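You operate a simulated robot arm through the tools that you are given. There is no shell and no other tool.

The job below is to be done with a simulated robot arm. You get a single attempt, and the scene is never put back.

Task
The drive cage rattles: tighten both screws on its top and the upper bay thumbscrew.
Fine: use the yellow screwdriver on screws one and two, strip neither, and lay it back.
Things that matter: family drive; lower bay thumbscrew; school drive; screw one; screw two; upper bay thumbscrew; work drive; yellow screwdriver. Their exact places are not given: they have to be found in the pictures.

Only the result counts: the job must be done as asked and must still hold three seconds after the hand-in. Knocking over, shifting, dropping, spilling or breaking anything else fails it.

Robot
A 6-joint arm with a four-finger gripper on a trunk, on a base that moves. Base frame: it is fixed to the floor where the robot stands at the start and does not move with it; the origin is under the middle of the robot, x ahead of it, y to its left, z up. Readings come in mm, rad, newtons and seconds.
It reaches about 1012 mm from its shoulder. Its first joint turns from -2.897 to 2.897 rad. Places, roughly: family drive [3750, 0, 1000]; lower bay thumbscrew [3500, -100, 800]; school drive [3500, -250, 750]; screw one [3600, -100, 1000]; screw two [3500, -100, 1000]; upper bay thumbscrew [3500, -100, 900]; work drive [3750, 0, 750]; yellow screwdriver [3500, -250, 750]. Payload 3.43 kg.
Tool frame: the origin (TCP) lies between the finger pads and is the grasp point; the fingertips stand 30 mm ahead of it; z points along the fingers, y is the line along which they close. The gripper opens to 120 mm; its body begins 85 mm behind the TCP.
Orientation is that of the tool frame in the base frame, as a unit quaternion [x, y, z, w]. With the fingers straight down and closing along the base's y, the tool's x points along the base's -x, its y along +y and its z along -z.

Tools
- The arm moves only by the tool send_rows. Its arguments are lists of equal length, an entry for each row: "offset": the shift along the tool's x, y, z in mm, a list of three; "rot": the turn, a rotation vector about the tool's x, y, z in rad, a list of three; "claw": the finger opening in mm, from 0 to 120. In form: {"offset": [[tx, ty, tz], ...], "rot": [[wx, wy, wz], ...], "claw": [claw, ...]}. A call has 1 to 20 rows; each row shifts and turns the commanded pose from where the row before left it, along the tool's axes as they then stand. Rows are played at 5 a second. More than 50 mm and 0.15 rad between two rows, or a gripper value outside its range, and nothing of the call is played. Where a pose cannot be reached the arm comes as near as it can. A force on the tool above 40 N (or 10 N above the force at the start of the call, whichever is more), or a blocked arm, ends the call early, and 0.2 s more pass. The fingers move at their own pace (about 136.2 mm/s each) and stop on an object; they squeeze with about 43 N. The grip force told is the motor's: it shows also when the fingers shut on nothing. Time passes only in rows, and 0.2 s behind the last, so rows that do not move let the fingers close. The reply holds the time, the measured pose of the TCP, the force on the tool along the base axes, the opening and the grip force, in the units named above and with some noise, with the torque about the TCP (base axes, N m) and any sound that the robot's microphone picked up.
- Cameras (640 x 400 px; columns grow to the right, rows downward): "scene" is now at [-188.2, 177.6, 1224.9]; the picture's right is [-0.04, -1.00, 0.00], its down [-0.38, 0.01, -0.93] and it looks along [0.93, -0.04, -0.38] (base axes); focal length 294 px, centre (320, 200). "wrist" rides on the gripper at [71, -17, -121] in the tool frame; the picture's right is [0.23, 0.97, 0.00], its down [-0.81, 0.19, -0.55] and it looks along [-0.54, 0.13, 0.83] (tool axes); focal length 275 px, centre (320, 200).
- get_image(camera): a new picture of that camera. The clock stands still meanwhile.
- base_move(legs): drives the robot by 1 to 6 legs, each [ahead, turn to the left] in mm and rad, along the robot's own axes; the way and the turn of a leg run together, so that a leg with both is an arc; at most 1500 mm and 3.142 rad a leg. The arm and the cameras ride along, it lands a little off, and it stops where it bumps. It gives what a move gives.
- pan_tilt(pan, tilt): turns the head with the scene camera to pan (to the left, within 2.496 rad either way) and tilt (down, from -0.506 to 1.204), counted from straight ahead of the robot. It gives what a move gives.
- locate(camera, pixels): for up to 12 pixels [column, row] of the newest picture of that camera ("zoom" is the newest enlarged one), the place [x, y, z] in the base frame of the surface seen there, good to about 2 mm, but the place of the scene camera against the robot may be out by one fixed shift of up to 25 mm in any direction. The clock stands still meanwhile.
- enlarge(camera, box): a new picture of the part [left, top, right, bottom] of that camera's present view, enlarged. The clock stands still meanwhile.
- finish_job(): hands the job in; it is judged then, once.

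Unless the task says otherwise, let go and move clear before handing in.

The tools are called after ">>>" by a JSON object that holds its "api" and its "payload". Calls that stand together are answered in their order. send_rows: Moves the arm, as the interface text tells. Its arguments: {"type":"object","properties":{"offset":{"type":"array","items":{"type":"array","items":{"type":"number"}}},"rot":{"type":"array","items":{"type":"array","items":{"type":"number"}}},"claw":{"type":"array","items":{"type":"number"}}},"required":["offset","rot","claw"]} The other tools are called the same way: base_move (legs) drives the base; pan_tilt (pan, tilt) turns the head that bears the scene camera; get_image (camera) takes a picture; locate (camera, pixels) gives the place of the surface under pixels of a picture; enlarge (camera, box) takes an enlarged picture of a part of a camera's view; finish_job () hands the job in.

At the start:

```text
clock: 0.0
tool_pos: [539.9, -188.8, 993.9]
orientation: [-0.001, 1.0, 0.0, 0.0]
wrist_force: [0.4, -0.5, 0.1]
ft_torque: [0.0, -0.01, 0.01]
gripper_width: 119.9
grasp_force: 0.1
robot x, y, heading: [2.5, -2.8, 0.003]
head pan, tilt (commanded): [-0.04, 0.374]
```

scene: 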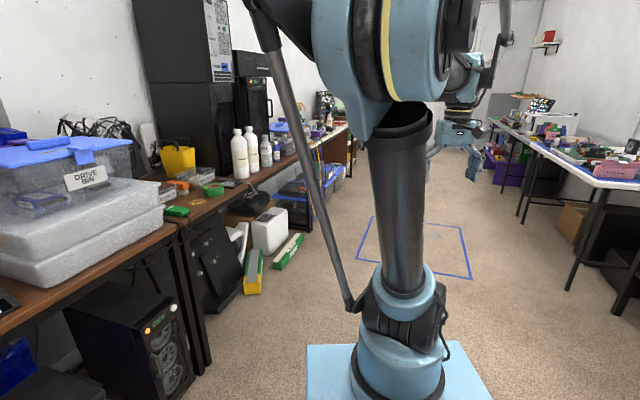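
wrist: 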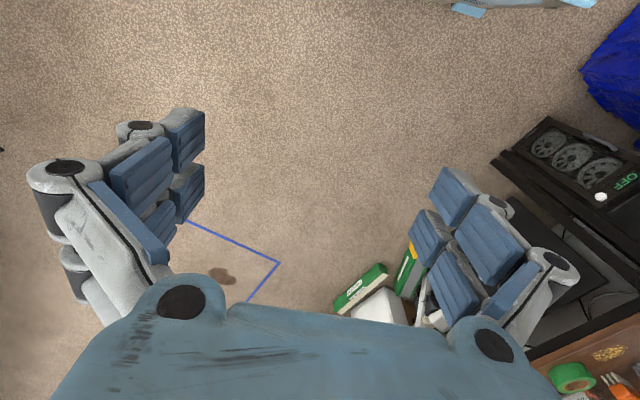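

The scene picture shows an arm in the way, benches left and right, and a blue-marked floor square around (415,245). The drive cage should be about 3.5 m ahead, so I look closer there before driving.

>>> {"api": "enlarge", "payload": {"camera": "scene", "box": [400, 0, 640, 150]}}

>>> {"api": "enlarge", "payload": {"camera": "scene", "box": [220, 50, 460, 200]}}

```text
2.67 times, centred on (520, 75) of scene
```

zoom: 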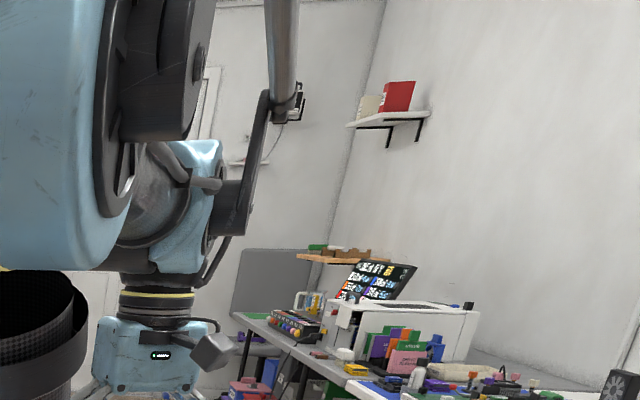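

```text
2.67 times, centred on (340, 125) of scene
```

zoom: 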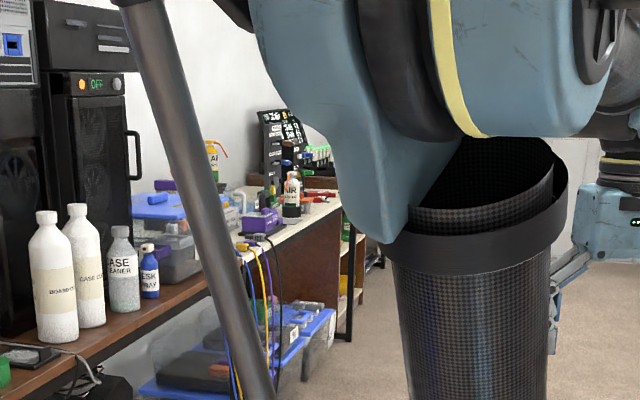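

The cage lies behind the robot's own arm in this view. I locate the floor mark corners (371,217), (470,278) and bench edges to plan a safe drive.

>>> {"api": "get_image", "payload": {"camera": "scene"}}

>>> {"api": "locate", "payload": {"camera": "scene", "pixels": [[371, 217], [357, 262], [470, 278], [461, 227], [205, 370], [255, 290], [300, 235], [350, 130], [490, 118], [590, 185], [520, 215], [470, 180]]}}

```text
taken
```

scene: 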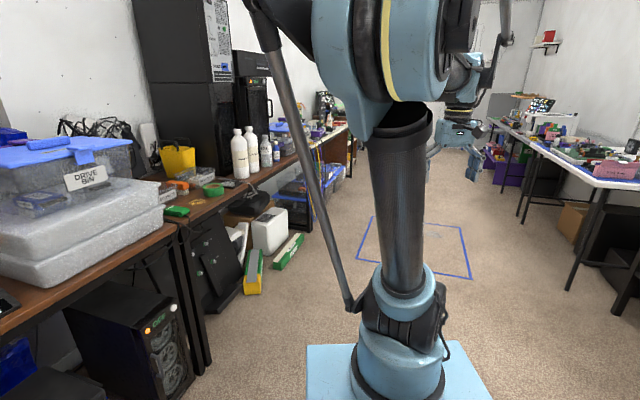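

```text
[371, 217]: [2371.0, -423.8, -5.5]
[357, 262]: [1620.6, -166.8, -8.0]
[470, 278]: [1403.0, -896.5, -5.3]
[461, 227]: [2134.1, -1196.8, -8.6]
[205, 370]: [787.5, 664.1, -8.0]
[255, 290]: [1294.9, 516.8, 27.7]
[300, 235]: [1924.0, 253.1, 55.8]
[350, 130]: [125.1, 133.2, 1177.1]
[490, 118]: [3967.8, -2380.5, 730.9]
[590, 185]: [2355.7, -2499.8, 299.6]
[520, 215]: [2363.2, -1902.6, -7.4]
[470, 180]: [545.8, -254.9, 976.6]
```

The benches run at about -0.35 rad to the base x axis; the left bench front is roughly 890 mm off the robot centre and the aisle is clear carpet. I turn right to run parallel with the bench and drive 1 m, then look again.

>>> {"api": "base_move", "payload": {"legs": [[0, -0.35], [1000, 0]]}}

>>> {"api": "pan_tilt", "payload": {"pan": 0.45, "tilt": 0.25}}

>>> {"api": "get_image", "payload": {"camera": "scene"}}

```text
clock: 6.5
tool_pos: [1382.9, -693.8, 1000.3]
orientation: [0.169, 0.986, -0.002, 0.006]
wrist_force: [-0.3, -0.3, -0.4]
ft_torque: [0.02, -0.01, -0.02]
gripper_width: 120.0
grasp_force: 0.1
robot x, y, heading: [945.3, -343.6, -0.342]
head pan, tilt (commanded): [-0.04, 0.374]
```

```text
clock: 7.4
tool_pos: [1373.1, -689.2, 1005.4]
orientation: [0.169, 0.986, -0.003, 0.012]
wrist_force: [0.8, 0.5, 0.3]
ft_torque: [-0.01, 0.03, 0.01]
gripper_width: 119.9
grasp_force: 0.1
robot x, y, heading: [949.6, -344.0, -0.344]
head pan, tilt (commanded): [0.45, 0.25]
```

```text
taken
```

scene: 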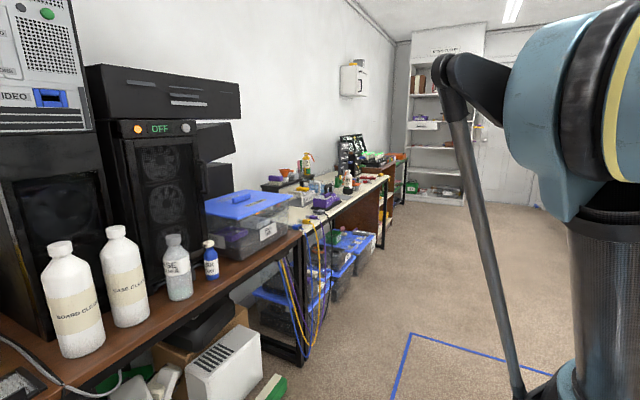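

The bench continues to (390,180), with a second table behind the blue-lidded box. I enlarge the far bench around (340,180) to look for the drive cage.

>>> {"api": "enlarge", "payload": {"camera": "scene", "box": [240, 110, 420, 222]}}

>>> {"api": "locate", "payload": {"camera": "scene", "pixels": [[300, 235], [382, 180], [348, 185], [303, 170], [350, 265], [310, 355], [410, 335], [350, 160], [405, 155], [290, 185]]}}

```text
3.56 times, centred on (330, 166) of scene
```

zoom: 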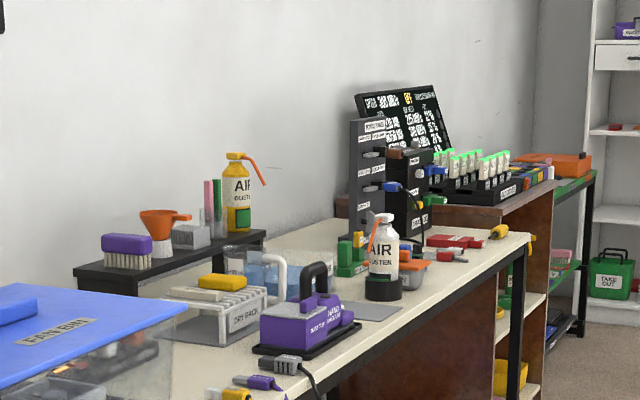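

```text
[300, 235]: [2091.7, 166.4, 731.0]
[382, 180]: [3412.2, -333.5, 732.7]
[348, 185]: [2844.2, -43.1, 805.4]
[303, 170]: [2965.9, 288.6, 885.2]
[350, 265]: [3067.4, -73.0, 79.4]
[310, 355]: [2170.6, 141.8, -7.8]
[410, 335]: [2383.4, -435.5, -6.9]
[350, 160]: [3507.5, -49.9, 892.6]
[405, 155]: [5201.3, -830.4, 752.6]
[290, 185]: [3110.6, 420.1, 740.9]
```

The dark tower near (350,160) at about (3507,-50,893) looks like the drive cage, with red and yellow tools on the bench near (375,175). The carpet ahead is clear, so I drive another 1.4 m.

>>> {"api": "base_move", "payload": {"legs": [[1400, 0]]}}

>>> {"api": "pan_tilt", "payload": {"pan": 0.9, "tilt": 0.35}}

>>> {"api": "get_image", "payload": {"camera": "scene"}}

```text
clock: 14.5
tool_pos: [2684.1, -1163.9, 1005.6]
orientation: [0.171, 0.985, -0.002, 0.012]
wrist_force: [0.0, -0.8, 0.1]
ft_torque: [0.0, -0.01, -0.04]
gripper_width: 120.0
grasp_force: 0.0
robot x, y, heading: [2259.8, -816.8, -0.346]
head pan, tilt (commanded): [0.45, 0.25]
```

```text
clock: 15.4
tool_pos: [2673.3, -1158.7, 1012.7]
orientation: [0.172, 0.985, -0.004, 0.018]
wrist_force: [-0.5, 0.1, -0.4]
ft_torque: [0.05, -0.01, -0.01]
gripper_width: 119.9
grasp_force: 0.1
robot x, y, heading: [2256.9, -814.5, -0.35]
head pan, tilt (commanded): [0.901, 0.351]
```

```text
taken
```

scene: 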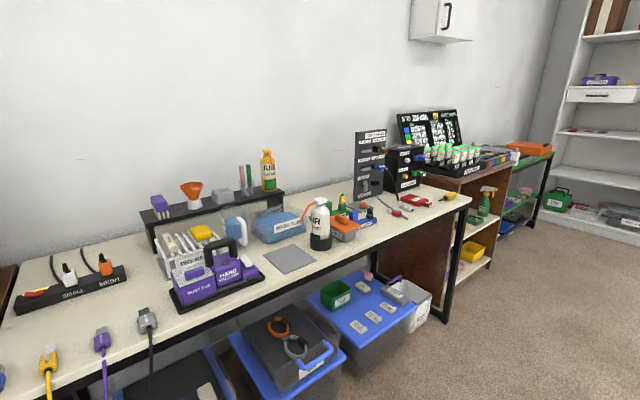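

The cage is now visible around (400,165) with items on the bench before it, (400,205)–(450,195). I enlarge that part.

>>> {"api": "enlarge", "payload": {"camera": "scene", "box": [320, 100, 480, 230]}}

>>> {"api": "locate", "payload": {"camera": "scene", "pixels": [[370, 150], [405, 155], [400, 210], [417, 200], [448, 196], [345, 228], [360, 210], [470, 197], [440, 315], [320, 215]]}}

```text
3.08 times, centred on (400, 165) of scene
```

zoom: 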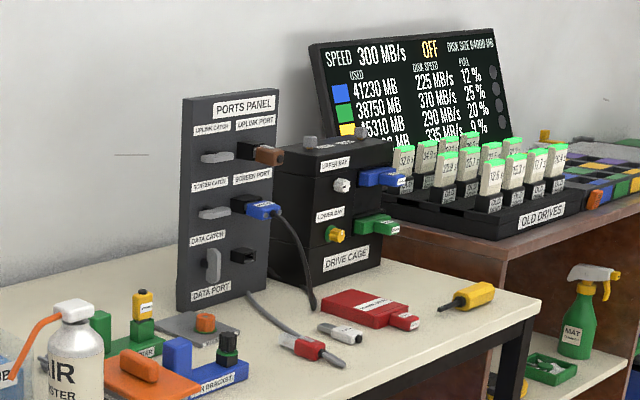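

```text
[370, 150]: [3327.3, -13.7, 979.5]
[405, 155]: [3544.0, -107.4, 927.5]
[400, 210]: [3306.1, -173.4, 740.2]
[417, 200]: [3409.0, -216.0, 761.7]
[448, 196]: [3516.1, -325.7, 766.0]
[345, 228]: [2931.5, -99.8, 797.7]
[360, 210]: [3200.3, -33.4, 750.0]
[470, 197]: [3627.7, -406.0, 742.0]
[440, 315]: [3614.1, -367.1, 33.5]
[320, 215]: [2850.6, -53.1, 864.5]
```

The zoom shows the cage: two grey screws on top at zoom (309,141) and (360,131), silver upper thumbscrew (342,184), gold lower one (334,233), red school drive (365,307) and the yellow screwdriver (470,296). Before approaching, I check the robot's own footprint and the way ahead.

>>> {"api": "pan_tilt", "payload": {"pan": 0.0, "tilt": 0.6}}

>>> {"api": "get_image", "payload": {"camera": "scene"}}

>>> {"api": "locate", "payload": {"camera": "scene", "pixels": [[310, 300], [480, 300], [320, 380], [380, 200], [400, 120], [300, 60], [360, 300], [520, 150], [380, 60], [250, 200], [420, 40], [440, 300]]}}

```text
clock: 16.6
tool_pos: [2671.8, -1159.0, 1012.6]
orientation: [0.171, 0.985, -0.004, 0.018]
wrist_force: [-0.4, 0.2, -0.1]
ft_torque: [0.02, 0.01, -0.01]
gripper_width: 119.9
grasp_force: 0.0
robot x, y, heading: [2257.1, -813.6, -0.345]
head pan, tilt (commanded): [0.0, 0.6]
```

```text
taken
```

scene: 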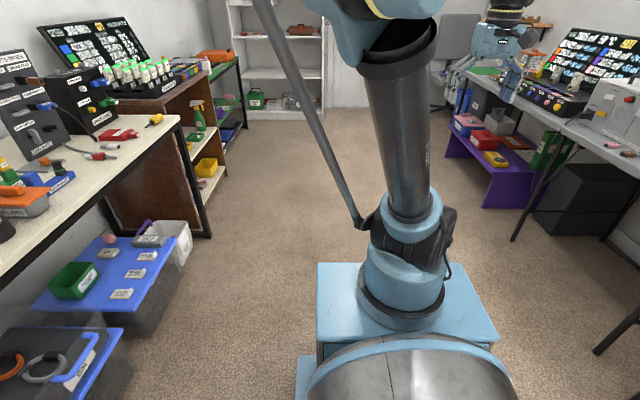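

```text
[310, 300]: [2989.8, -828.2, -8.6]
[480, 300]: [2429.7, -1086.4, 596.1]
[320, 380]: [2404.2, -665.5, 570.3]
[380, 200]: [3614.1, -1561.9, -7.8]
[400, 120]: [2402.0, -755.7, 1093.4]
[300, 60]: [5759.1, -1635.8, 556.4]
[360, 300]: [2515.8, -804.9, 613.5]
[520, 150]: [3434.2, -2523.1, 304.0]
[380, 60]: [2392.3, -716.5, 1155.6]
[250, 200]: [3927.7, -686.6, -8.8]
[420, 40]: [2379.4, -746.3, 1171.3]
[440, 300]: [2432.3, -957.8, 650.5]
```

The base plate front is about 260 mm ahead of the robot's middle, half-width about 200 mm, and the aisle is clear. I drive ahead 940 mm to come opposite the cage and turn left to face it, still well clear of the bench.

>>> {"api": "base_move", "payload": {"legs": [[930, 0], [0, 1.57]]}}

>>> {"api": "pan_tilt", "payload": {"pan": 0.0, "tilt": 0.4}}

>>> {"api": "get_image", "payload": {"camera": "scene"}}

>>> {"api": "get_image", "payload": {"camera": "wrist"}}

```text
clock: 25.8
tool_pos: [3478.4, -718.8, 1012.4]
orientation: [-0.573, 0.819, 0.01, 0.016]
wrist_force: [-0.3, -0.1, -0.4]
ft_torque: [0.04, 0.0, -0.01]
gripper_width: 120.4
grasp_force: 0.1
robot x, y, heading: [3142.8, -1133.9, 1.224]
head pan, tilt (commanded): [0.0, 0.6]
```

```text
clock: 26.6
tool_pos: [3473.2, -730.8, 1017.3]
orientation: [-0.573, 0.819, 0.012, 0.02]
wrist_force: [-0.2, 0.2, -1.0]
ft_torque: [0.0, 0.05, 0.0]
gripper_width: 119.8
grasp_force: 0.0
robot x, y, heading: [3143.2, -1134.6, 1.223]
head pan, tilt (commanded): [0.0, 0.4]
```

```text
taken
```

scene: 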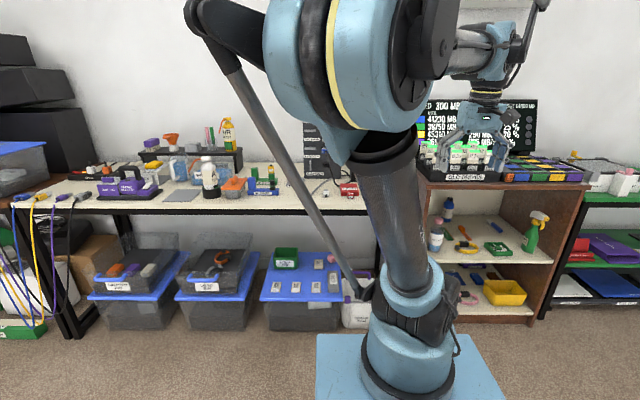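

```text
taken
```

wrist: 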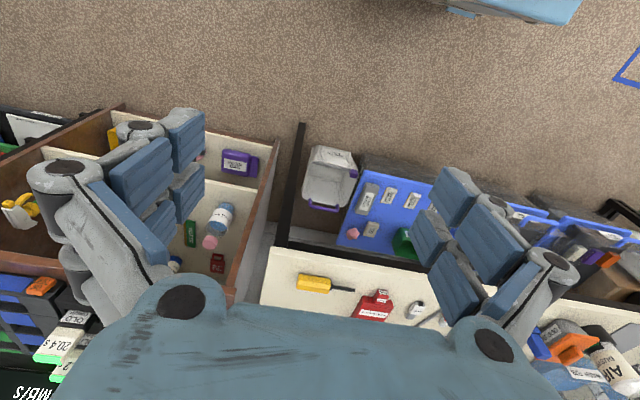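

The wrist view shows the yellow screwdriver at (315,283) with its shaft pointing right to (350,290), the red drive at (375,305), and the old drives rack at (60,340). I locate these with the wrist camera to check clearances before driving in.

>>> {"api": "locate", "payload": {"camera": "wrist", "pixels": [[300, 281], [328, 287], [350, 290], [375, 308], [383, 294], [283, 240], [265, 300], [60, 335], [120, 110], [320, 205], [370, 230], [405, 240]]}}

>>> {"api": "enlarge", "payload": {"camera": "wrist", "box": [250, 230, 450, 355]}}

```text
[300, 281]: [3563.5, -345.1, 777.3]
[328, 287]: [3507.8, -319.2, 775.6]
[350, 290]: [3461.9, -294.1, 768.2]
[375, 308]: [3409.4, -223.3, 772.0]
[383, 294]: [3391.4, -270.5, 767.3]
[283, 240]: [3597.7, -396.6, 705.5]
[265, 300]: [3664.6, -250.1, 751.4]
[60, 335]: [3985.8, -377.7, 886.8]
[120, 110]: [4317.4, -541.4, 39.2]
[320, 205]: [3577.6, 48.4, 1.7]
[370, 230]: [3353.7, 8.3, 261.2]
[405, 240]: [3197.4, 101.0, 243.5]
```

```text
3.20 times, centred on (350, 292) of wrist
```

zoom: 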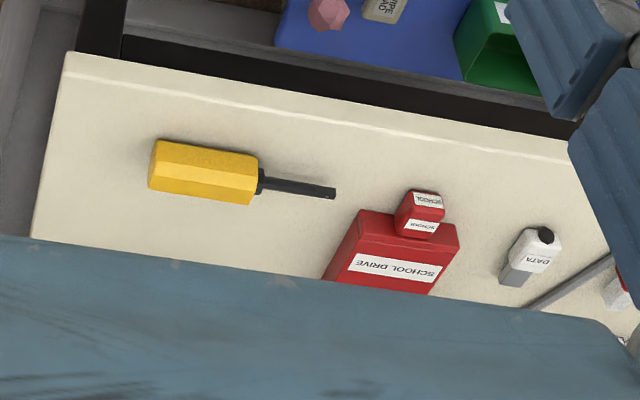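

The screwdriver lies with handle around (3563,-345,777) and tip near (3450,-290,768), shaft pointing left along the bench. The bench edge is about 845 mm ahead of the robot, so I drive in 350 mm and look again.

>>> {"api": "base_move", "payload": {"legs": [[350, 0]]}}

>>> {"api": "pan_tilt", "payload": {"pan": 0.0, "tilt": 0.35}}

>>> {"api": "get_image", "payload": {"camera": "scene"}}

>>> {"api": "get_image", "payload": {"camera": "wrist"}}

```text
clock: 28.9
tool_pos: [3593.8, -401.9, 1017.8]
orientation: [-0.574, 0.819, 0.013, 0.02]
wrist_force: [-0.1, -0.2, -0.3]
ft_torque: [-0.03, 0.0, 0.05]
gripper_width: 119.8
grasp_force: 0.0
robot x, y, heading: [3262.3, -807.3, 1.216]
head pan, tilt (commanded): [0.0, 0.4]
```

```text
clock: 29.5
tool_pos: [3589.4, -411.9, 1023.3]
orientation: [-0.574, 0.819, 0.016, 0.025]
wrist_force: [0.2, 0.0, 0.0]
ft_torque: [0.01, 0.0, 0.0]
gripper_width: 119.9
grasp_force: 0.0
robot x, y, heading: [3260.3, -805.8, 1.216]
head pan, tilt (commanded): [0.0, 0.351]
```

```text
taken
```

scene: 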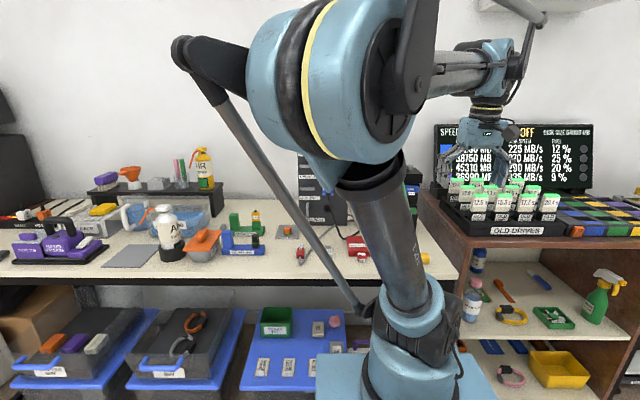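

```text
taken
```

wrist: 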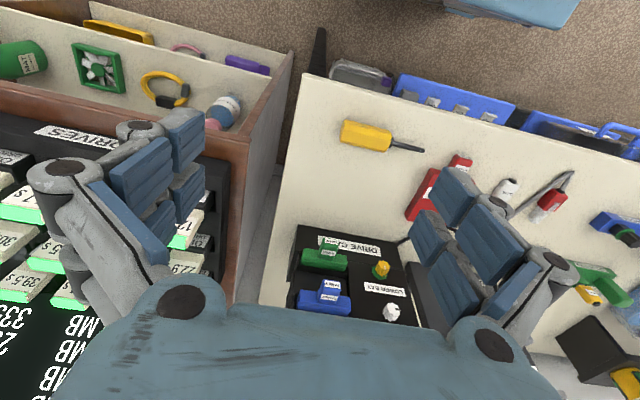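

The wrist view now shows the cage front: gold lower knob at (381,268), silver upper knob at (391,312), green and blue drives at (323,255) and (325,297), and the screwdriver at (368,135). I zoom in and locate these.

>>> {"api": "locate", "payload": {"camera": "wrist", "pixels": [[381, 268], [391, 312], [323, 255], [325, 297], [350, 246], [348, 135], [386, 141], [394, 144], [422, 149], [300, 228], [405, 245], [435, 180]]}}

>>> {"api": "enlarge", "payload": {"camera": "wrist", "box": [280, 210, 440, 330]}}

```text
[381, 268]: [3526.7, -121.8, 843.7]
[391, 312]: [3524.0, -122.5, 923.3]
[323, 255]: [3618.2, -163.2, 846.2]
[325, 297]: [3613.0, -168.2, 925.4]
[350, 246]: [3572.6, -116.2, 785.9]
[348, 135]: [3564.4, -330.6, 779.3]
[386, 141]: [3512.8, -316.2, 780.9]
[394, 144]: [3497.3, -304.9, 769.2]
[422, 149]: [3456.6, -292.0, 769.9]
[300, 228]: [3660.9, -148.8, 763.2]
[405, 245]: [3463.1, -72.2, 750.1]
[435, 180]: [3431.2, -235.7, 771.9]
```

```text
3.33 times, centred on (360, 270) of wrist
```

zoom: 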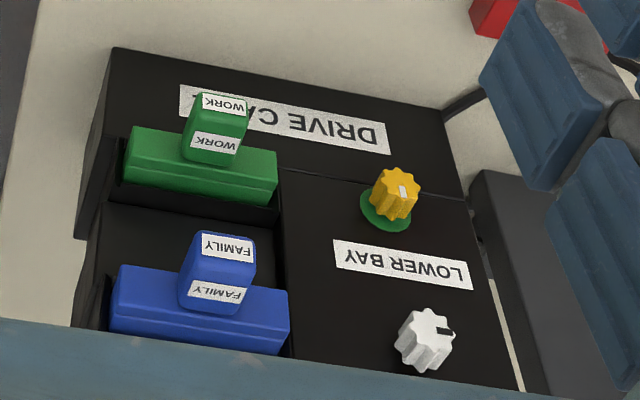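

The cage front: silver upper knob at (3524,-122,923), gold lower knob at (3527,-122,844) with a green ring. I raise the arm gently (first a still row, then upward) to get a look at the cage top.

>>> {"api": "send_rows", "payload": {"offset": [[0, 0, 0], [0, 0, -30], [0, 0, -40], [0, 0, -40], [0, 0, 0]], "rot": [[0, 0, 0], [0, 0.02, 0], [0, 0.02, 0], [0, 0.02, 0], [0, 0, 0]], "claw": [120, 120, 120, 120, 120]}}

```text
clock: 30.7
tool_pos: [3586.7, -416.3, 1132.7]
orientation: [-0.573, 0.819, -0.001, 0.001]
wrist_force: [-0.6, 0.1, 0.2]
ft_torque: [0.0, 0.0, 0.01]
gripper_width: 120.1
grasp_force: 0.0
robot x, y, heading: [3259.4, -806.7, 1.219]
head pan, tilt (commanded): [0.0, 0.351]
```

The arm follows well and is now upright at z 1133. I move it left and ahead over the cage front, staying high, to view the cage top.

>>> {"api": "send_rows", "payload": {"offset": [[0, 40, -10], [0, 45, -10], [0, 45, 0], [0, 40, 0], [-40, 0, 0], [-40, 0, 0], [-40, 0, 0], [0, 0, 0]], "rot": [[0, 0, 0], [0, 0, 0], [0, 0, 0], [0, 0, 0], [0, 0, 0], [0, 0, 0], [0, 0, 0], [0, 0, 0]], "claw": [120, 120, 120, 120, 120, 120, 120, 120]}}

>>> {"api": "get_image", "payload": {"camera": "wrist"}}

>>> {"api": "get_image", "payload": {"camera": "scene"}}

```text
clock: 32.5
tool_pos: [3469.7, -247.8, 1153.0]
orientation: [-0.573, 0.82, -0.001, 0.001]
wrist_force: [0.8, -0.5, 0.4]
ft_torque: [-0.02, 0.01, 0.0]
gripper_width: 120.2
grasp_force: 0.1
robot x, y, heading: [3261.5, -806.4, 1.218]
head pan, tilt (commanded): [0.0, 0.351]
```

```text
taken
```

wrist: 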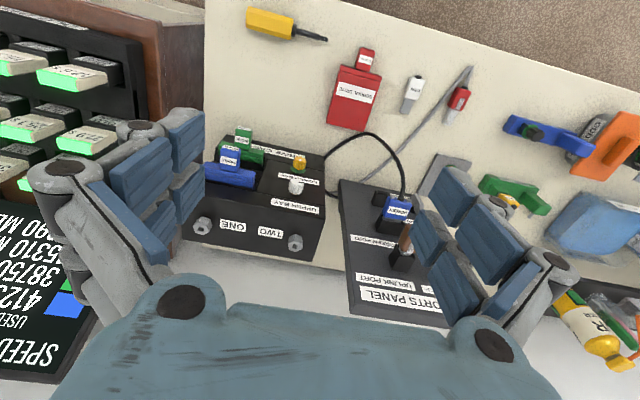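

```text
taken
```

scene: 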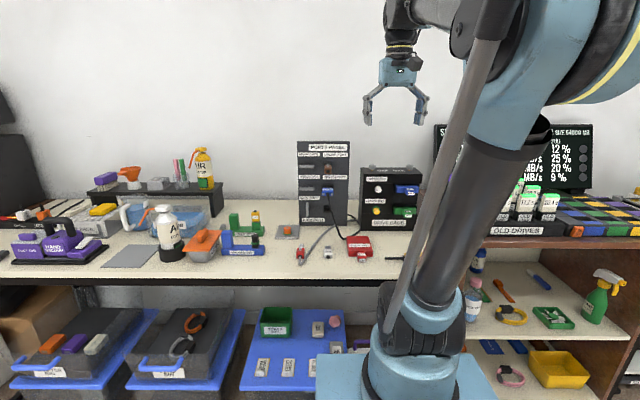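

Now the wrist view shows the cage top: screw ONE at (203,225) and TWO at (296,243). I enlarge and locate them.

>>> {"api": "enlarge", "payload": {"camera": "wrist", "box": [175, 130, 335, 270]}}

>>> {"api": "locate", "payload": {"camera": "wrist", "pixels": [[203, 222], [296, 239], [233, 225], [268, 232], [299, 162], [296, 184], [326, 188], [320, 245], [183, 222], [388, 210], [405, 240], [365, 320]]}}

```text
2.86 times, centred on (255, 200) of wrist
```

zoom: 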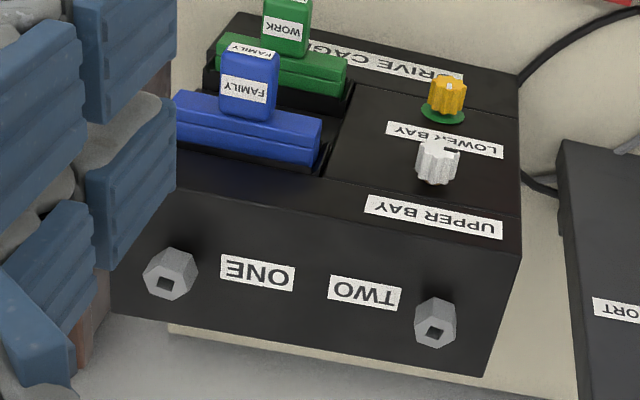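

```text
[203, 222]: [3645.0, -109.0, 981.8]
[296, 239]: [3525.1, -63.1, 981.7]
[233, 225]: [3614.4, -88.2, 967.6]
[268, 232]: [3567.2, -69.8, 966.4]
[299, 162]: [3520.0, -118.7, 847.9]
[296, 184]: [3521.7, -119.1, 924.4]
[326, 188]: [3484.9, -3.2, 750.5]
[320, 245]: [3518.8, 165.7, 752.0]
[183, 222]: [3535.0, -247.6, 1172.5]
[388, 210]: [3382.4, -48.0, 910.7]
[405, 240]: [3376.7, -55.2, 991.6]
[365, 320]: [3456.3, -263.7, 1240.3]
```

The screws are hex heads with square sockets, standing proud of the top plane (z≈966). I zoom tightly to see the sockets' angles and measure them.

>>> {"api": "enlarge", "payload": {"camera": "wrist", "box": [188, 210, 220, 240]}}

>>> {"api": "locate", "payload": {"camera": "zoom", "pixels": [[320, 200], [260, 250], [300, 300], [360, 300], [320, 280], [320, 350], [200, 200], [450, 200], [250, 350], [400, 350]]}}

>>> {"api": "enlarge", "payload": {"camera": "wrist", "box": [280, 228, 312, 258]}}

```text
13.33 times, centred on (204, 225) of wrist
```

zoom: 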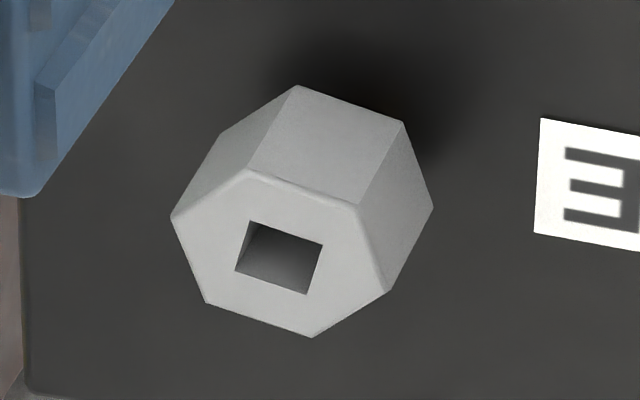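

```text
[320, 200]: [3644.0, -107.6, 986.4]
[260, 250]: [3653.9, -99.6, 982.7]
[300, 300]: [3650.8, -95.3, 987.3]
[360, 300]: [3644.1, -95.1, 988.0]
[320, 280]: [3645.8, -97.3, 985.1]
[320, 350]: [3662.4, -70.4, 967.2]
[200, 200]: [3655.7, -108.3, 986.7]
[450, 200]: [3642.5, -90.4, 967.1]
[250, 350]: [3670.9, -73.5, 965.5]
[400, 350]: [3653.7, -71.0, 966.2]
```

```text
13.33 times, centred on (296, 243) of wrist
```

zoom: 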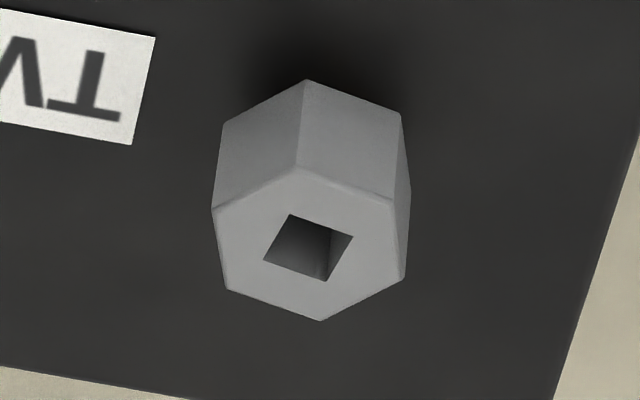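

The sockets are square, so the driver must be aligned with them; head tops are at about z=987. I zoom on the screwdriver and the knobs to learn their shape.

>>> {"api": "enlarge", "payload": {"camera": "wrist", "box": [235, 0, 335, 62]}}

>>> {"api": "locate", "payload": {"camera": "zoom", "pixels": [[80, 130], [200, 140], [300, 165], [385, 190], [400, 215], [480, 230], [560, 245], [200, 60], [200, 220], [580, 250]]}}

>>> {"api": "enlarge", "payload": {"camera": "wrist", "box": [270, 140, 334, 200]}}

>>> {"api": "locate", "payload": {"camera": "wrist", "pixels": [[205, 30], [206, 100], [200, 60], [165, 20], [75, 78], [60, 75], [100, 15], [250, 150], [345, 185], [430, 175]]}}

```text
6.40 times, centred on (285, 31) of wrist
```

zoom: 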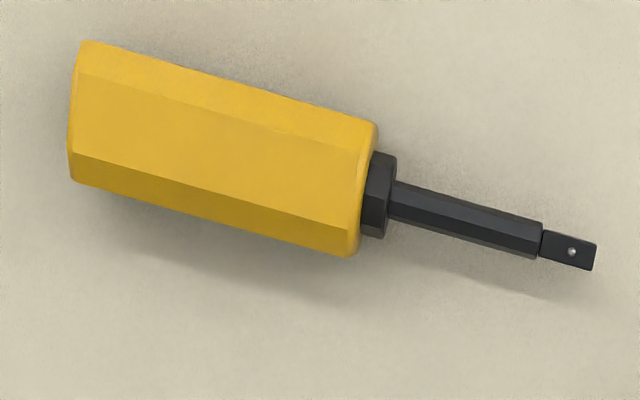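

```text
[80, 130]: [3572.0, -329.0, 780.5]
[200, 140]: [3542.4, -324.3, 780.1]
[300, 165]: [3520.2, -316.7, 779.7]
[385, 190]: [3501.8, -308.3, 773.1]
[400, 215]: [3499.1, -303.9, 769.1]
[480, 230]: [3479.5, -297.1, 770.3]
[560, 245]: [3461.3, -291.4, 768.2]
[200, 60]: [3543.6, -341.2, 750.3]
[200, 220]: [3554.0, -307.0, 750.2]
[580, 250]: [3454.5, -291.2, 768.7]
```

```text
6.67 times, centred on (302, 170) of wrist
```

zoom: 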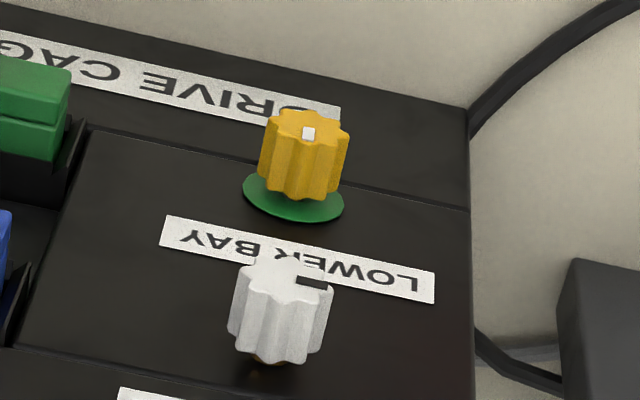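

```text
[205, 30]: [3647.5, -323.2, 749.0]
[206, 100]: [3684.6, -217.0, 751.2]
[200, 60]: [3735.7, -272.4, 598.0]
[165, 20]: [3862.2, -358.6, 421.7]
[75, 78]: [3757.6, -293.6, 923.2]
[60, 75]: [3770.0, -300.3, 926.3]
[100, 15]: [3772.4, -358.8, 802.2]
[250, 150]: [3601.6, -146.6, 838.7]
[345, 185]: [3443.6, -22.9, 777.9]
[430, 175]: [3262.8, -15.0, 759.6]
```

The driver is hex-handled (30 mm across flats, axis z≈765) with a ~6 mm square tip, and lies along the bench with its tip to the left; the handle centre is about (3541,-321). I rotate the tool -90° about its z so the fingers close across the handle with the camera on the handle-end side, then come over it.

>>> {"api": "send_rows", "payload": {"offset": [[0, 0, 0], [0, 0, 0], [0, 0, 0], [0, 0, 0], [0, 0, 0], [0, 0, 0], [0, 0, 0], [0, 0, 0], [0, 0, 0], [0, 0, 0], [0, 0, 0], [0, 0, 0]], "rot": [[0, 0, -0.1428], [0, 0, -0.1428], [0, 0, -0.1428], [0, 0, -0.1428], [0, 0, -0.1428], [0, 0, -0.1428], [0, 0, -0.1428], [0, 0, -0.1428], [0, 0, -0.1428], [0, 0, -0.1428], [0, 0, -0.1428], [0, 0, 0]], "claw": [120, 120, 120, 120, 110, 110, 110, 110, 100, 100, 100, 100]}}

```text
clock: 35.1
tool_pos: [3469.6, -246.5, 1152.8]
orientation: [0.985, -0.173, 0.001, -0.001]
wrist_force: [0.4, -0.2, -0.4]
ft_torque: [-0.03, 0.02, 0.0]
gripper_width: 100.2
grasp_force: 0.1
robot x, y, heading: [3259.1, -806.6, 1.22]
head pan, tilt (commanded): [0.0, 0.351]
```

Rotation reached: tool x now points along the handle side (0.94,-0.34). I move over the handle and descend to z≈900.

>>> {"api": "send_rows", "payload": {"offset": [[31, 15, 0], [31, 15, 0], [30, 14.5, 0], [0, 0, 45], [0, 0, 45], [0, 0, 45], [0, 0, 45], [0, 0, 45], [0, 0, 25], [0, 0, 0]], "rot": [[0, 0, 0], [0, 0, 0], [0, 0, 0], [0, 0, 0], [0, 0, 0], [0, 0, 0], [0, 0, 0], [0, 0, 0], [0, 0, 0], [0, 0, 0]], "claw": [100, 100, 100, 100, 100, 100, 100, 100, 100, 100]}}

>>> {"api": "get_image", "payload": {"camera": "wrist"}}

>>> {"api": "get_image", "payload": {"camera": "scene"}}

```text
clock: 37.3
tool_pos: [3541.9, -320.5, 903.0]
orientation: [0.985, -0.174, 0.001, 0.0]
wrist_force: [-0.2, -0.2, -0.2]
ft_torque: [0.03, 0.03, -0.01]
gripper_width: 99.8
grasp_force: 0.0
robot x, y, heading: [3262.0, -804.4, 1.218]
head pan, tilt (commanded): [0.0, 0.351]
```

```text
taken
```

wrist: 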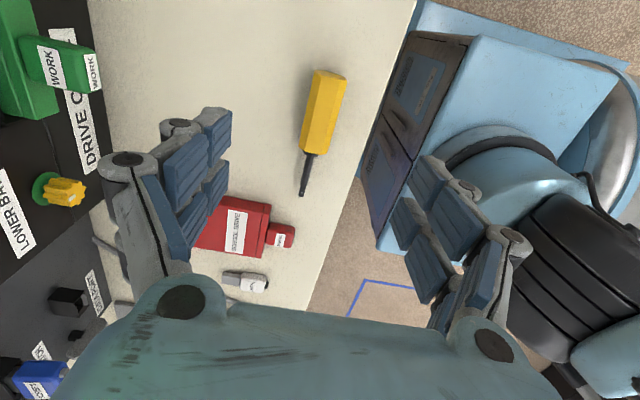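

```text
taken
```

scene: 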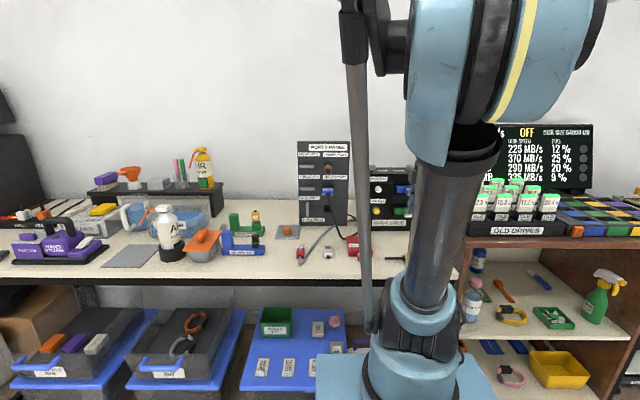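

The driver is centred between the fingers: handle (325,75)–(312,150), tip (303,195). I refine its position before descending.

>>> {"api": "enlarge", "payload": {"camera": "wrist", "box": [260, 55, 380, 205]}}

>>> {"api": "locate", "payload": {"camera": "wrist", "pixels": [[330, 76], [323, 110], [316, 140], [311, 160], [307, 178], [303, 193], [362, 100], [280, 130], [245, 205], [285, 222]]}}

```text
2.67 times, centred on (320, 130) of wrist
```

zoom: 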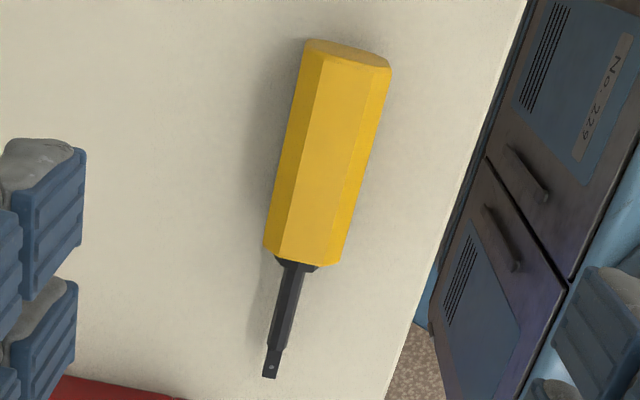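

```text
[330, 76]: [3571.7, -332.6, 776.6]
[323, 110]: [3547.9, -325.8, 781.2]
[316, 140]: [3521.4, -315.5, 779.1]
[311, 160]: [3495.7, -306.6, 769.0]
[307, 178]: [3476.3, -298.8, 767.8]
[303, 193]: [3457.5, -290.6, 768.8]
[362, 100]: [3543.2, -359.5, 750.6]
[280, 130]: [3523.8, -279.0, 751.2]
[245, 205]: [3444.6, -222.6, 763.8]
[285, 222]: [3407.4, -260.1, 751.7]
```

Handle centre is about (3541,-322.5), nearly under the TCP; I shift 2 mm toward the robot and descend to about z=798, then check.

>>> {"api": "send_rows", "payload": {"offset": [[0, 2, 40], [0, 0, 40], [0, 0, 25], [0, 0, 0]], "rot": [[0, 0, 0], [0, 0, 0], [0, 0, 0], [0, 0, 0]], "claw": [100, 100, 100, 100]}}

>>> {"api": "get_image", "payload": {"camera": "wrist"}}

```text
clock: 38.3
tool_pos: [3541.0, -322.5, 798.3]
orientation: [0.985, -0.174, 0.002, 0.001]
wrist_force: [-0.2, 0.0, -0.3]
ft_torque: [-0.01, 0.0, -0.02]
gripper_width: 99.9
grasp_force: 0.0
robot x, y, heading: [3261.0, -808.3, 1.214]
head pan, tilt (commanded): [0.0, 0.351]
```

```text
taken
```

wrist: 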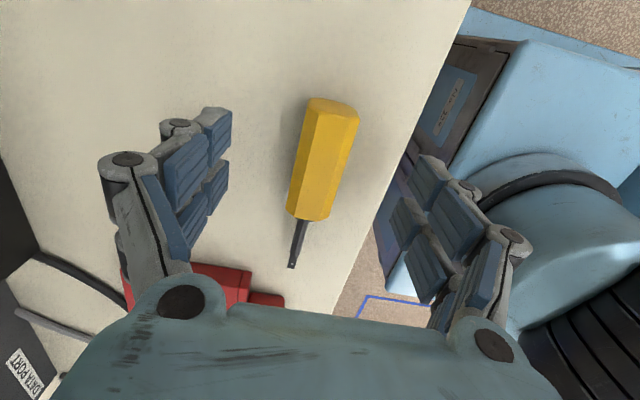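

The handle (328,100)–(310,220) is centred between finger pads (v≈160). I lower 12 mm to z≈786 and check the forces.

>>> {"api": "send_rows", "payload": {"offset": [[0, 0, 6], [0, 0, 6], [0, 0, 0]], "rot": [[0, 0, 0], [0, 0, 0], [0, 0, 0]], "claw": [100, 100, 100]}}

```text
clock: 39.1
tool_pos: [3541.0, -323.1, 785.9]
orientation: [0.985, -0.175, 0.002, 0.0]
wrist_force: [0.0, -0.5, -0.7]
ft_torque: [-0.01, -0.01, -0.01]
gripper_width: 100.0
grasp_force: 0.2
robot x, y, heading: [3258.2, -803.0, 1.218]
head pan, tilt (commanded): [0.0, 0.351]
```

No contact yet. I lower 2 mm more and close the fingers in steps.

>>> {"api": "send_rows", "payload": {"offset": [[0, 0, 2], [0, 0, 0], [0, 0, 0], [0, 0, 0], [0, 0, 0], [0, 0, 0], [0, 0, 0], [0, 0, 0]], "rot": [[0, 0, 0], [0, 0, 0], [0, 0, 0], [0, 0, 0], [0, 0, 0], [0, 0, 0], [0, 0, 0], [0, 0, 0]], "claw": [100, 80, 60, 48, 40, 34, 28, 20]}}

>>> {"api": "get_image", "payload": {"camera": "wrist"}}

```text
clock: 40.9
tool_pos: [3541.4, -322.0, 783.8]
orientation: [0.985, -0.174, 0.001, 0.0]
wrist_force: [1.2, 0.3, -0.1]
ft_torque: [-0.04, -0.05, 0.0]
gripper_width: 27.9
grasp_force: 43.0
robot x, y, heading: [3259.9, -802.6, 1.22]
head pan, tilt (commanded): [0.0, 0.351]
```

```text
taken
```

wrist: 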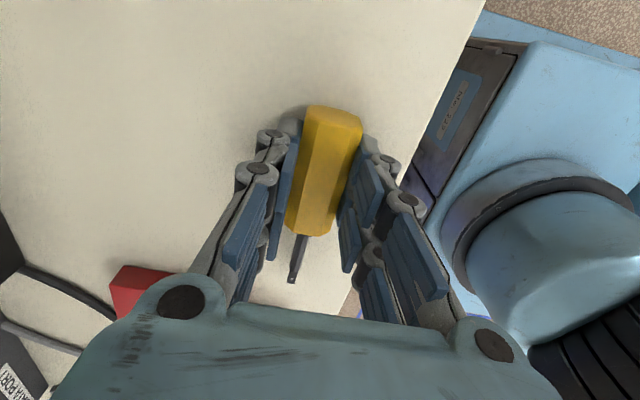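

The fingers stopped at 27.9 mm with 43 N: the handle is held, shaft visible at (298,260). I lift it slowly and look.

>>> {"api": "send_rows", "payload": {"offset": [[0, 0, -5], [0, 0, -15], [0, 0, -30], [0, 0, -40], [0, 0, -40], [0, 0, -40], [0, 0, 0]], "rot": [[0, 0, 0], [0, 0, 0], [0, 0, 0], [0, 0, 0], [0, 0, 0], [0, 0, 0], [0, 0, 0]], "claw": [20, 20, 20, 20, 20, 20, 20]}}

>>> {"api": "get_image", "payload": {"camera": "wrist"}}

>>> {"api": "get_image", "payload": {"camera": "scene"}}

```text
clock: 42.5
tool_pos: [3539.5, -321.5, 954.4]
orientation: [0.985, -0.173, 0.001, 0.0]
wrist_force: [0.8, 0.0, -0.6]
ft_torque: [-0.01, 0.02, 0.04]
gripper_width: 28.1
grasp_force: 43.6
robot x, y, heading: [3262.5, -805.5, 1.222]
head pan, tilt (commanded): [0.0, 0.351]
```

```text
taken
```

wrist: 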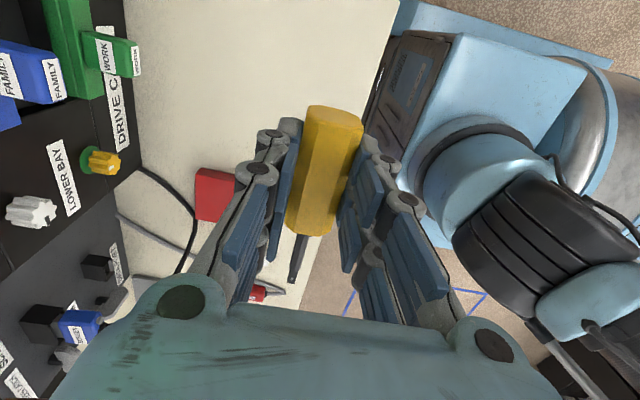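

```text
taken
```

scene: 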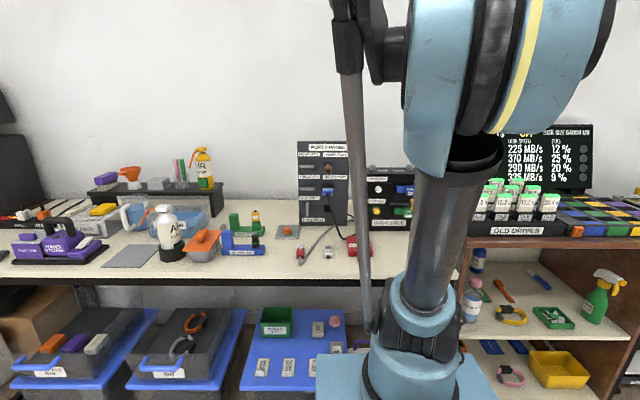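

The driver is held firmly. I measure its tip and shaft relative to the tool from this view.

>>> {"api": "enlarge", "payload": {"camera": "wrist", "box": [270, 215, 330, 290]}}

>>> {"api": "locate", "payload": {"camera": "zoom", "pixels": [[300, 120], [290, 180], [275, 240], [260, 300], [255, 340], [258, 350], [250, 345], [330, 60]]}}

```text
5.33 times, centred on (300, 252) of wrist
```

zoom: 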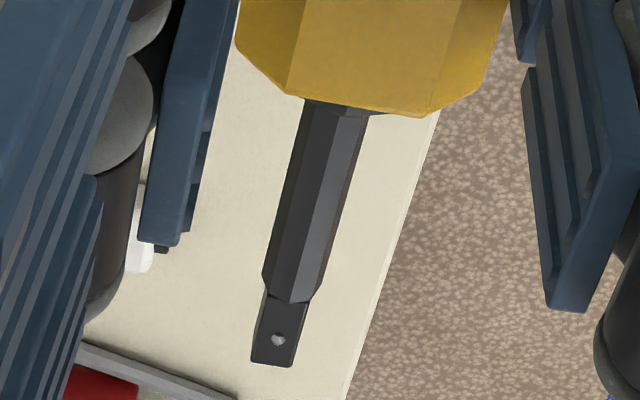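

```text
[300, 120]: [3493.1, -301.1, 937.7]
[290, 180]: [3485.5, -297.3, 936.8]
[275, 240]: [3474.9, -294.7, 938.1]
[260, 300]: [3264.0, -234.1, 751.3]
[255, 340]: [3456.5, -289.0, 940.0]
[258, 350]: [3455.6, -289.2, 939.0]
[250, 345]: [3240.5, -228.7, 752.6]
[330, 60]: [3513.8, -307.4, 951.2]
```

The tip sits at about tool (-95, 0, +18), with its square faces parallel to the tool axes. I raise the driver to z≈1170 and turn the tool another -90° about its z so that tool x points to the back, ready to pitch forward.

>>> {"api": "send_rows", "payload": {"offset": [[0, 0, -20], [0, 0, -20], [0, 0, -20], [0, 0, -20], [0, 0, -20], [0, 0, -20], [0, 0, -20], [0, 0, -20], [0, 0, -20], [0, 0, -20], [0, 0, -20], [0, 0, 0]], "rot": [[0, 0, -0.1428], [0, 0, -0.1428], [0, 0, -0.1428], [0, 0, -0.1428], [0, 0, -0.1428], [0, 0, -0.1428], [0, 0, -0.1428], [0, 0, -0.1428], [0, 0, -0.1428], [0, 0, -0.1428], [0, 0, -0.1428], [0, 0, 0]], "claw": [20, 20, 20, 20, 20, 20, 20, 20, 20, 20, 20, 20]}}

```text
clock: 45.1
tool_pos: [3418.9, -270.1, 1174.3]
orientation: [0.822, 0.569, 0.004, 0.003]
wrist_force: [0.2, 1.0, -0.1]
ft_torque: [-0.01, 0.02, 0.01]
gripper_width: 28.4
grasp_force: 42.6
out of reach, approached as far as the arm can: row 9, 10, 11
robot x, y, heading: [3261.4, -805.8, 1.217]
head pan, tilt (commanded): [0.0, 0.351]
```

The last rows ran out of wrist range and the TCP wandered left to (3419,-270,1174), though the driver is still held. I turn the wrist back the other way (+z) toward the starting heading, which should leave room to flip via the opposite direction.

>>> {"api": "send_rows", "payload": {"offset": [[0, 0, 0], [0, 0, 0], [0, 0, 0], [0, 0, 0], [0, 0, 0], [0, 0, 0], [0, 0, 0], [0, 0, 0], [0, 0, 0], [0, 0, 0], [0, 0, 0], [0, 0, 0], [0, 0, 0], [0, 0, 0], [0, 0, 0], [0, 0, 0], [0, 0, 0], [0, 0, 0], [0, 0, 0], [0, 0, 0]], "rot": [[0, 0, 0.145], [0, 0, 0.145], [0, 0, 0.145], [0, 0, 0.145], [0, 0, 0.145], [0, 0, 0.145], [0, 0, 0.145], [0, 0, 0.145], [0, 0, 0.145], [0, 0, 0.145], [0, 0, 0.145], [0, 0, 0.145], [0, 0, 0.145], [0, 0, 0.145], [0, 0, 0.145], [0, 0, 0.145], [0, 0, 0.145], [0, 0, 0.145], [0, 0, 0.145], [0, 0, 0.145]], "claw": [20, 20, 20, 20, 20, 20, 20, 20, 20, 20, 20, 20, 20, 20, 20, 20, 20, 20, 20, 20]}}

```text
clock: 49.3
tool_pos: [3419.3, -270.9, 1174.4]
orientation: [-0.666, 0.746, 0.0, 0.001]
wrist_force: [-0.1, 0.1, -1.2]
ft_torque: [-0.02, 0.04, -0.02]
gripper_width: 28.1
grasp_force: 43.2
robot x, y, heading: [3263.8, -805.8, 1.222]
head pan, tilt (commanded): [0.0, 0.351]
```

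The wrist turned back without loss. I finish aligning the heading, move forward 110 mm at this height, and then start pitching the tool to horizontal.

>>> {"api": "send_rows", "payload": {"offset": [[0, 0, 0], [0, 0, 0], [-40, 0, 0], [-40, 0, 0], [-30, 0, 0], [0, 0, 0], [0, 0, 0], [0, 0, 0], [0, 0, 0], [0, 0, 0], [0, 0, 0], [0, 0, 0], [0, 0, 0], [0, 0, 0], [0, 0, 0], [0, 0, 0], [0, 0, 0]], "rot": [[0, 0, 0.12], [0, 0, 0.121], [0, 0, 0], [0, 0, 0], [0, 0, 0], [0, -0.1428, 0], [0, -0.1428, 0], [0, -0.1428, 0], [0, -0.1428, 0], [0, -0.1428, 0], [0, -0.1428, 0], [0, -0.1428, 0], [0, -0.1428, 0], [0, -0.1428, 0], [0, -0.1428, 0], [0, -0.1428, 0], [0, 0, 0]], "claw": [20, 20, 20, 20, 20, 20, 20, 20, 20, 20, 20, 20, 20, 20, 20, 20, 20]}}

>>> {"api": "get_image", "payload": {"camera": "scene"}}

>>> {"api": "get_image", "payload": {"camera": "wrist"}}

```text
clock: 52.9
tool_pos: [3456.2, -166.5, 1173.4]
orientation: [-0.407, 0.579, 0.404, 0.58]
wrist_force: [0.7, -0.8, -1.2]
ft_torque: [-0.01, 0.0, 0.02]
gripper_width: 28.3
grasp_force: 43.5
robot x, y, heading: [3257.5, -807.0, 1.22]
head pan, tilt (commanded): [0.0, 0.351]
```

```text
taken
```

scene: 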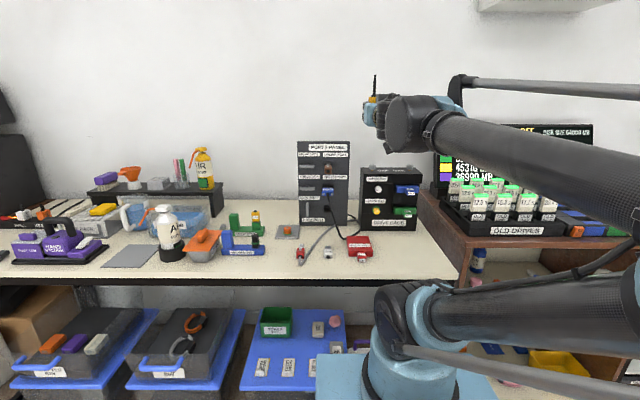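

```text
taken
```

wrist: 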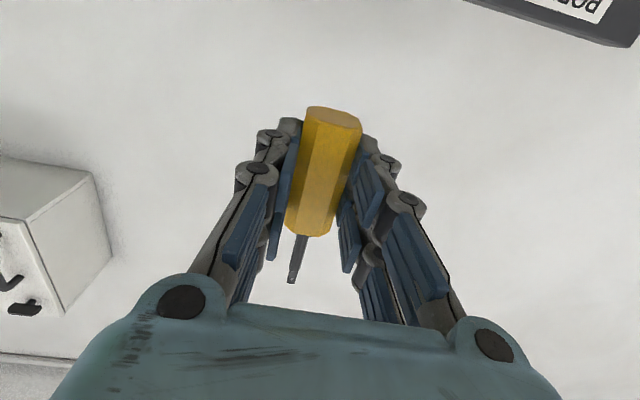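

The tool is now horizontal, pointing to the wall, with the driver tip up at scene (375,85); the arm has swung its elbow out to the right, clear of things. I roll the wrist +z to bring the tip down, watching for range limits.

>>> {"api": "send_rows", "payload": {"offset": [[0, 0, 0], [0, 0, 0], [0, 0, 0], [0, 0, 0], [0, 0, 0], [0, 0, 0], [0, 0, 0], [0, 0, 0], [0, 0, 0], [0, 0, 0], [0, 0, 0], [0, 0, 0]], "rot": [[0, 0, 0.1428], [0, 0, 0.1428], [0, 0, 0.1428], [0, 0, 0.1428], [0, 0, 0.1428], [0, 0, 0.1428], [0, 0, 0.1428], [0, 0, 0.1428], [0, 0, 0.1428], [0, 0, 0.1428], [0, 0, 0.1428], [0, 0, 0]], "claw": [20, 20, 20, 20, 20, 20, 20, 20, 20, 20, 20, 20]}}

>>> {"api": "get_image", "payload": {"camera": "scene"}}

```text
clock: 55.5
tool_pos: [3465.0, -168.8, 1174.1]
orientation: [0.112, 0.705, 0.688, 0.13]
wrist_force: [0.2, 0.5, -0.1]
ft_torque: [0.01, -0.04, 0.03]
gripper_width: 28.2
grasp_force: 42.8
out of reach, approached as far as the arm can: row 11
robot x, y, heading: [3263.9, -807.0, 1.218]
head pan, tilt (commanded): [0.0, 0.351]
```

```text
taken
```

scene: 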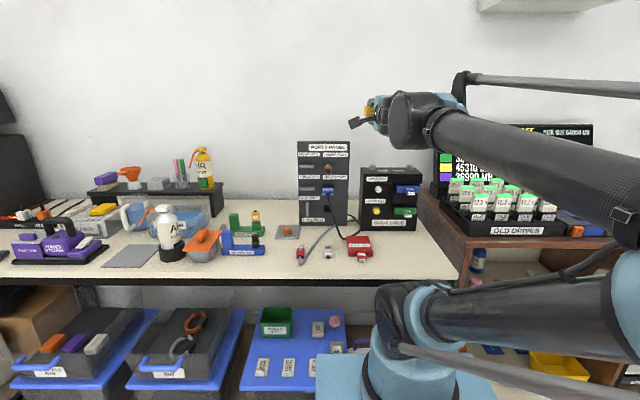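

Row 11 was only approached, and in the scene picture something dark shows left of the handle at (355,122). I zoom in to see how the driver sits.

>>> {"api": "enlarge", "payload": {"camera": "scene", "box": [330, 80, 480, 174]}}

>>> {"api": "get_image", "payload": {"camera": "wrist"}}

```text
4.26 times, centred on (405, 127) of scene
```

zoom: 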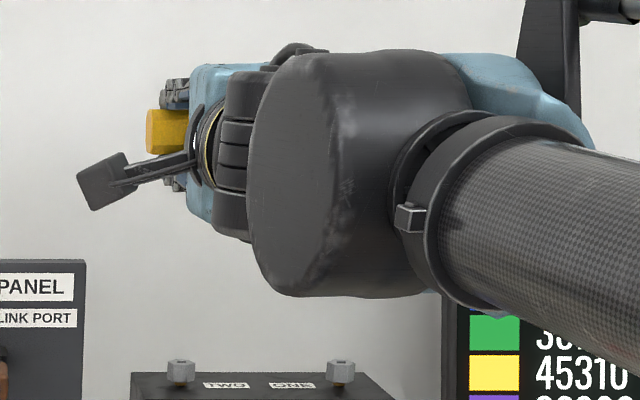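

```text
taken
```

wrist: 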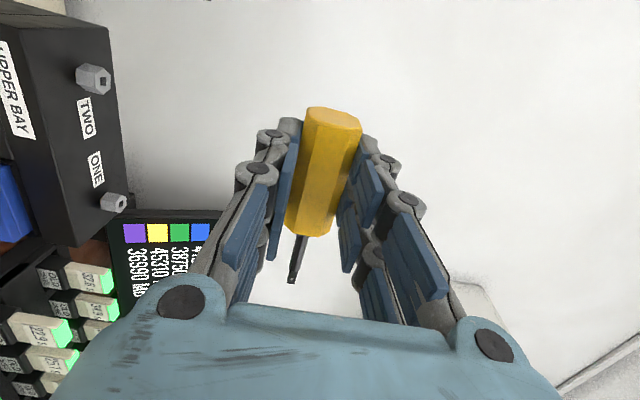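

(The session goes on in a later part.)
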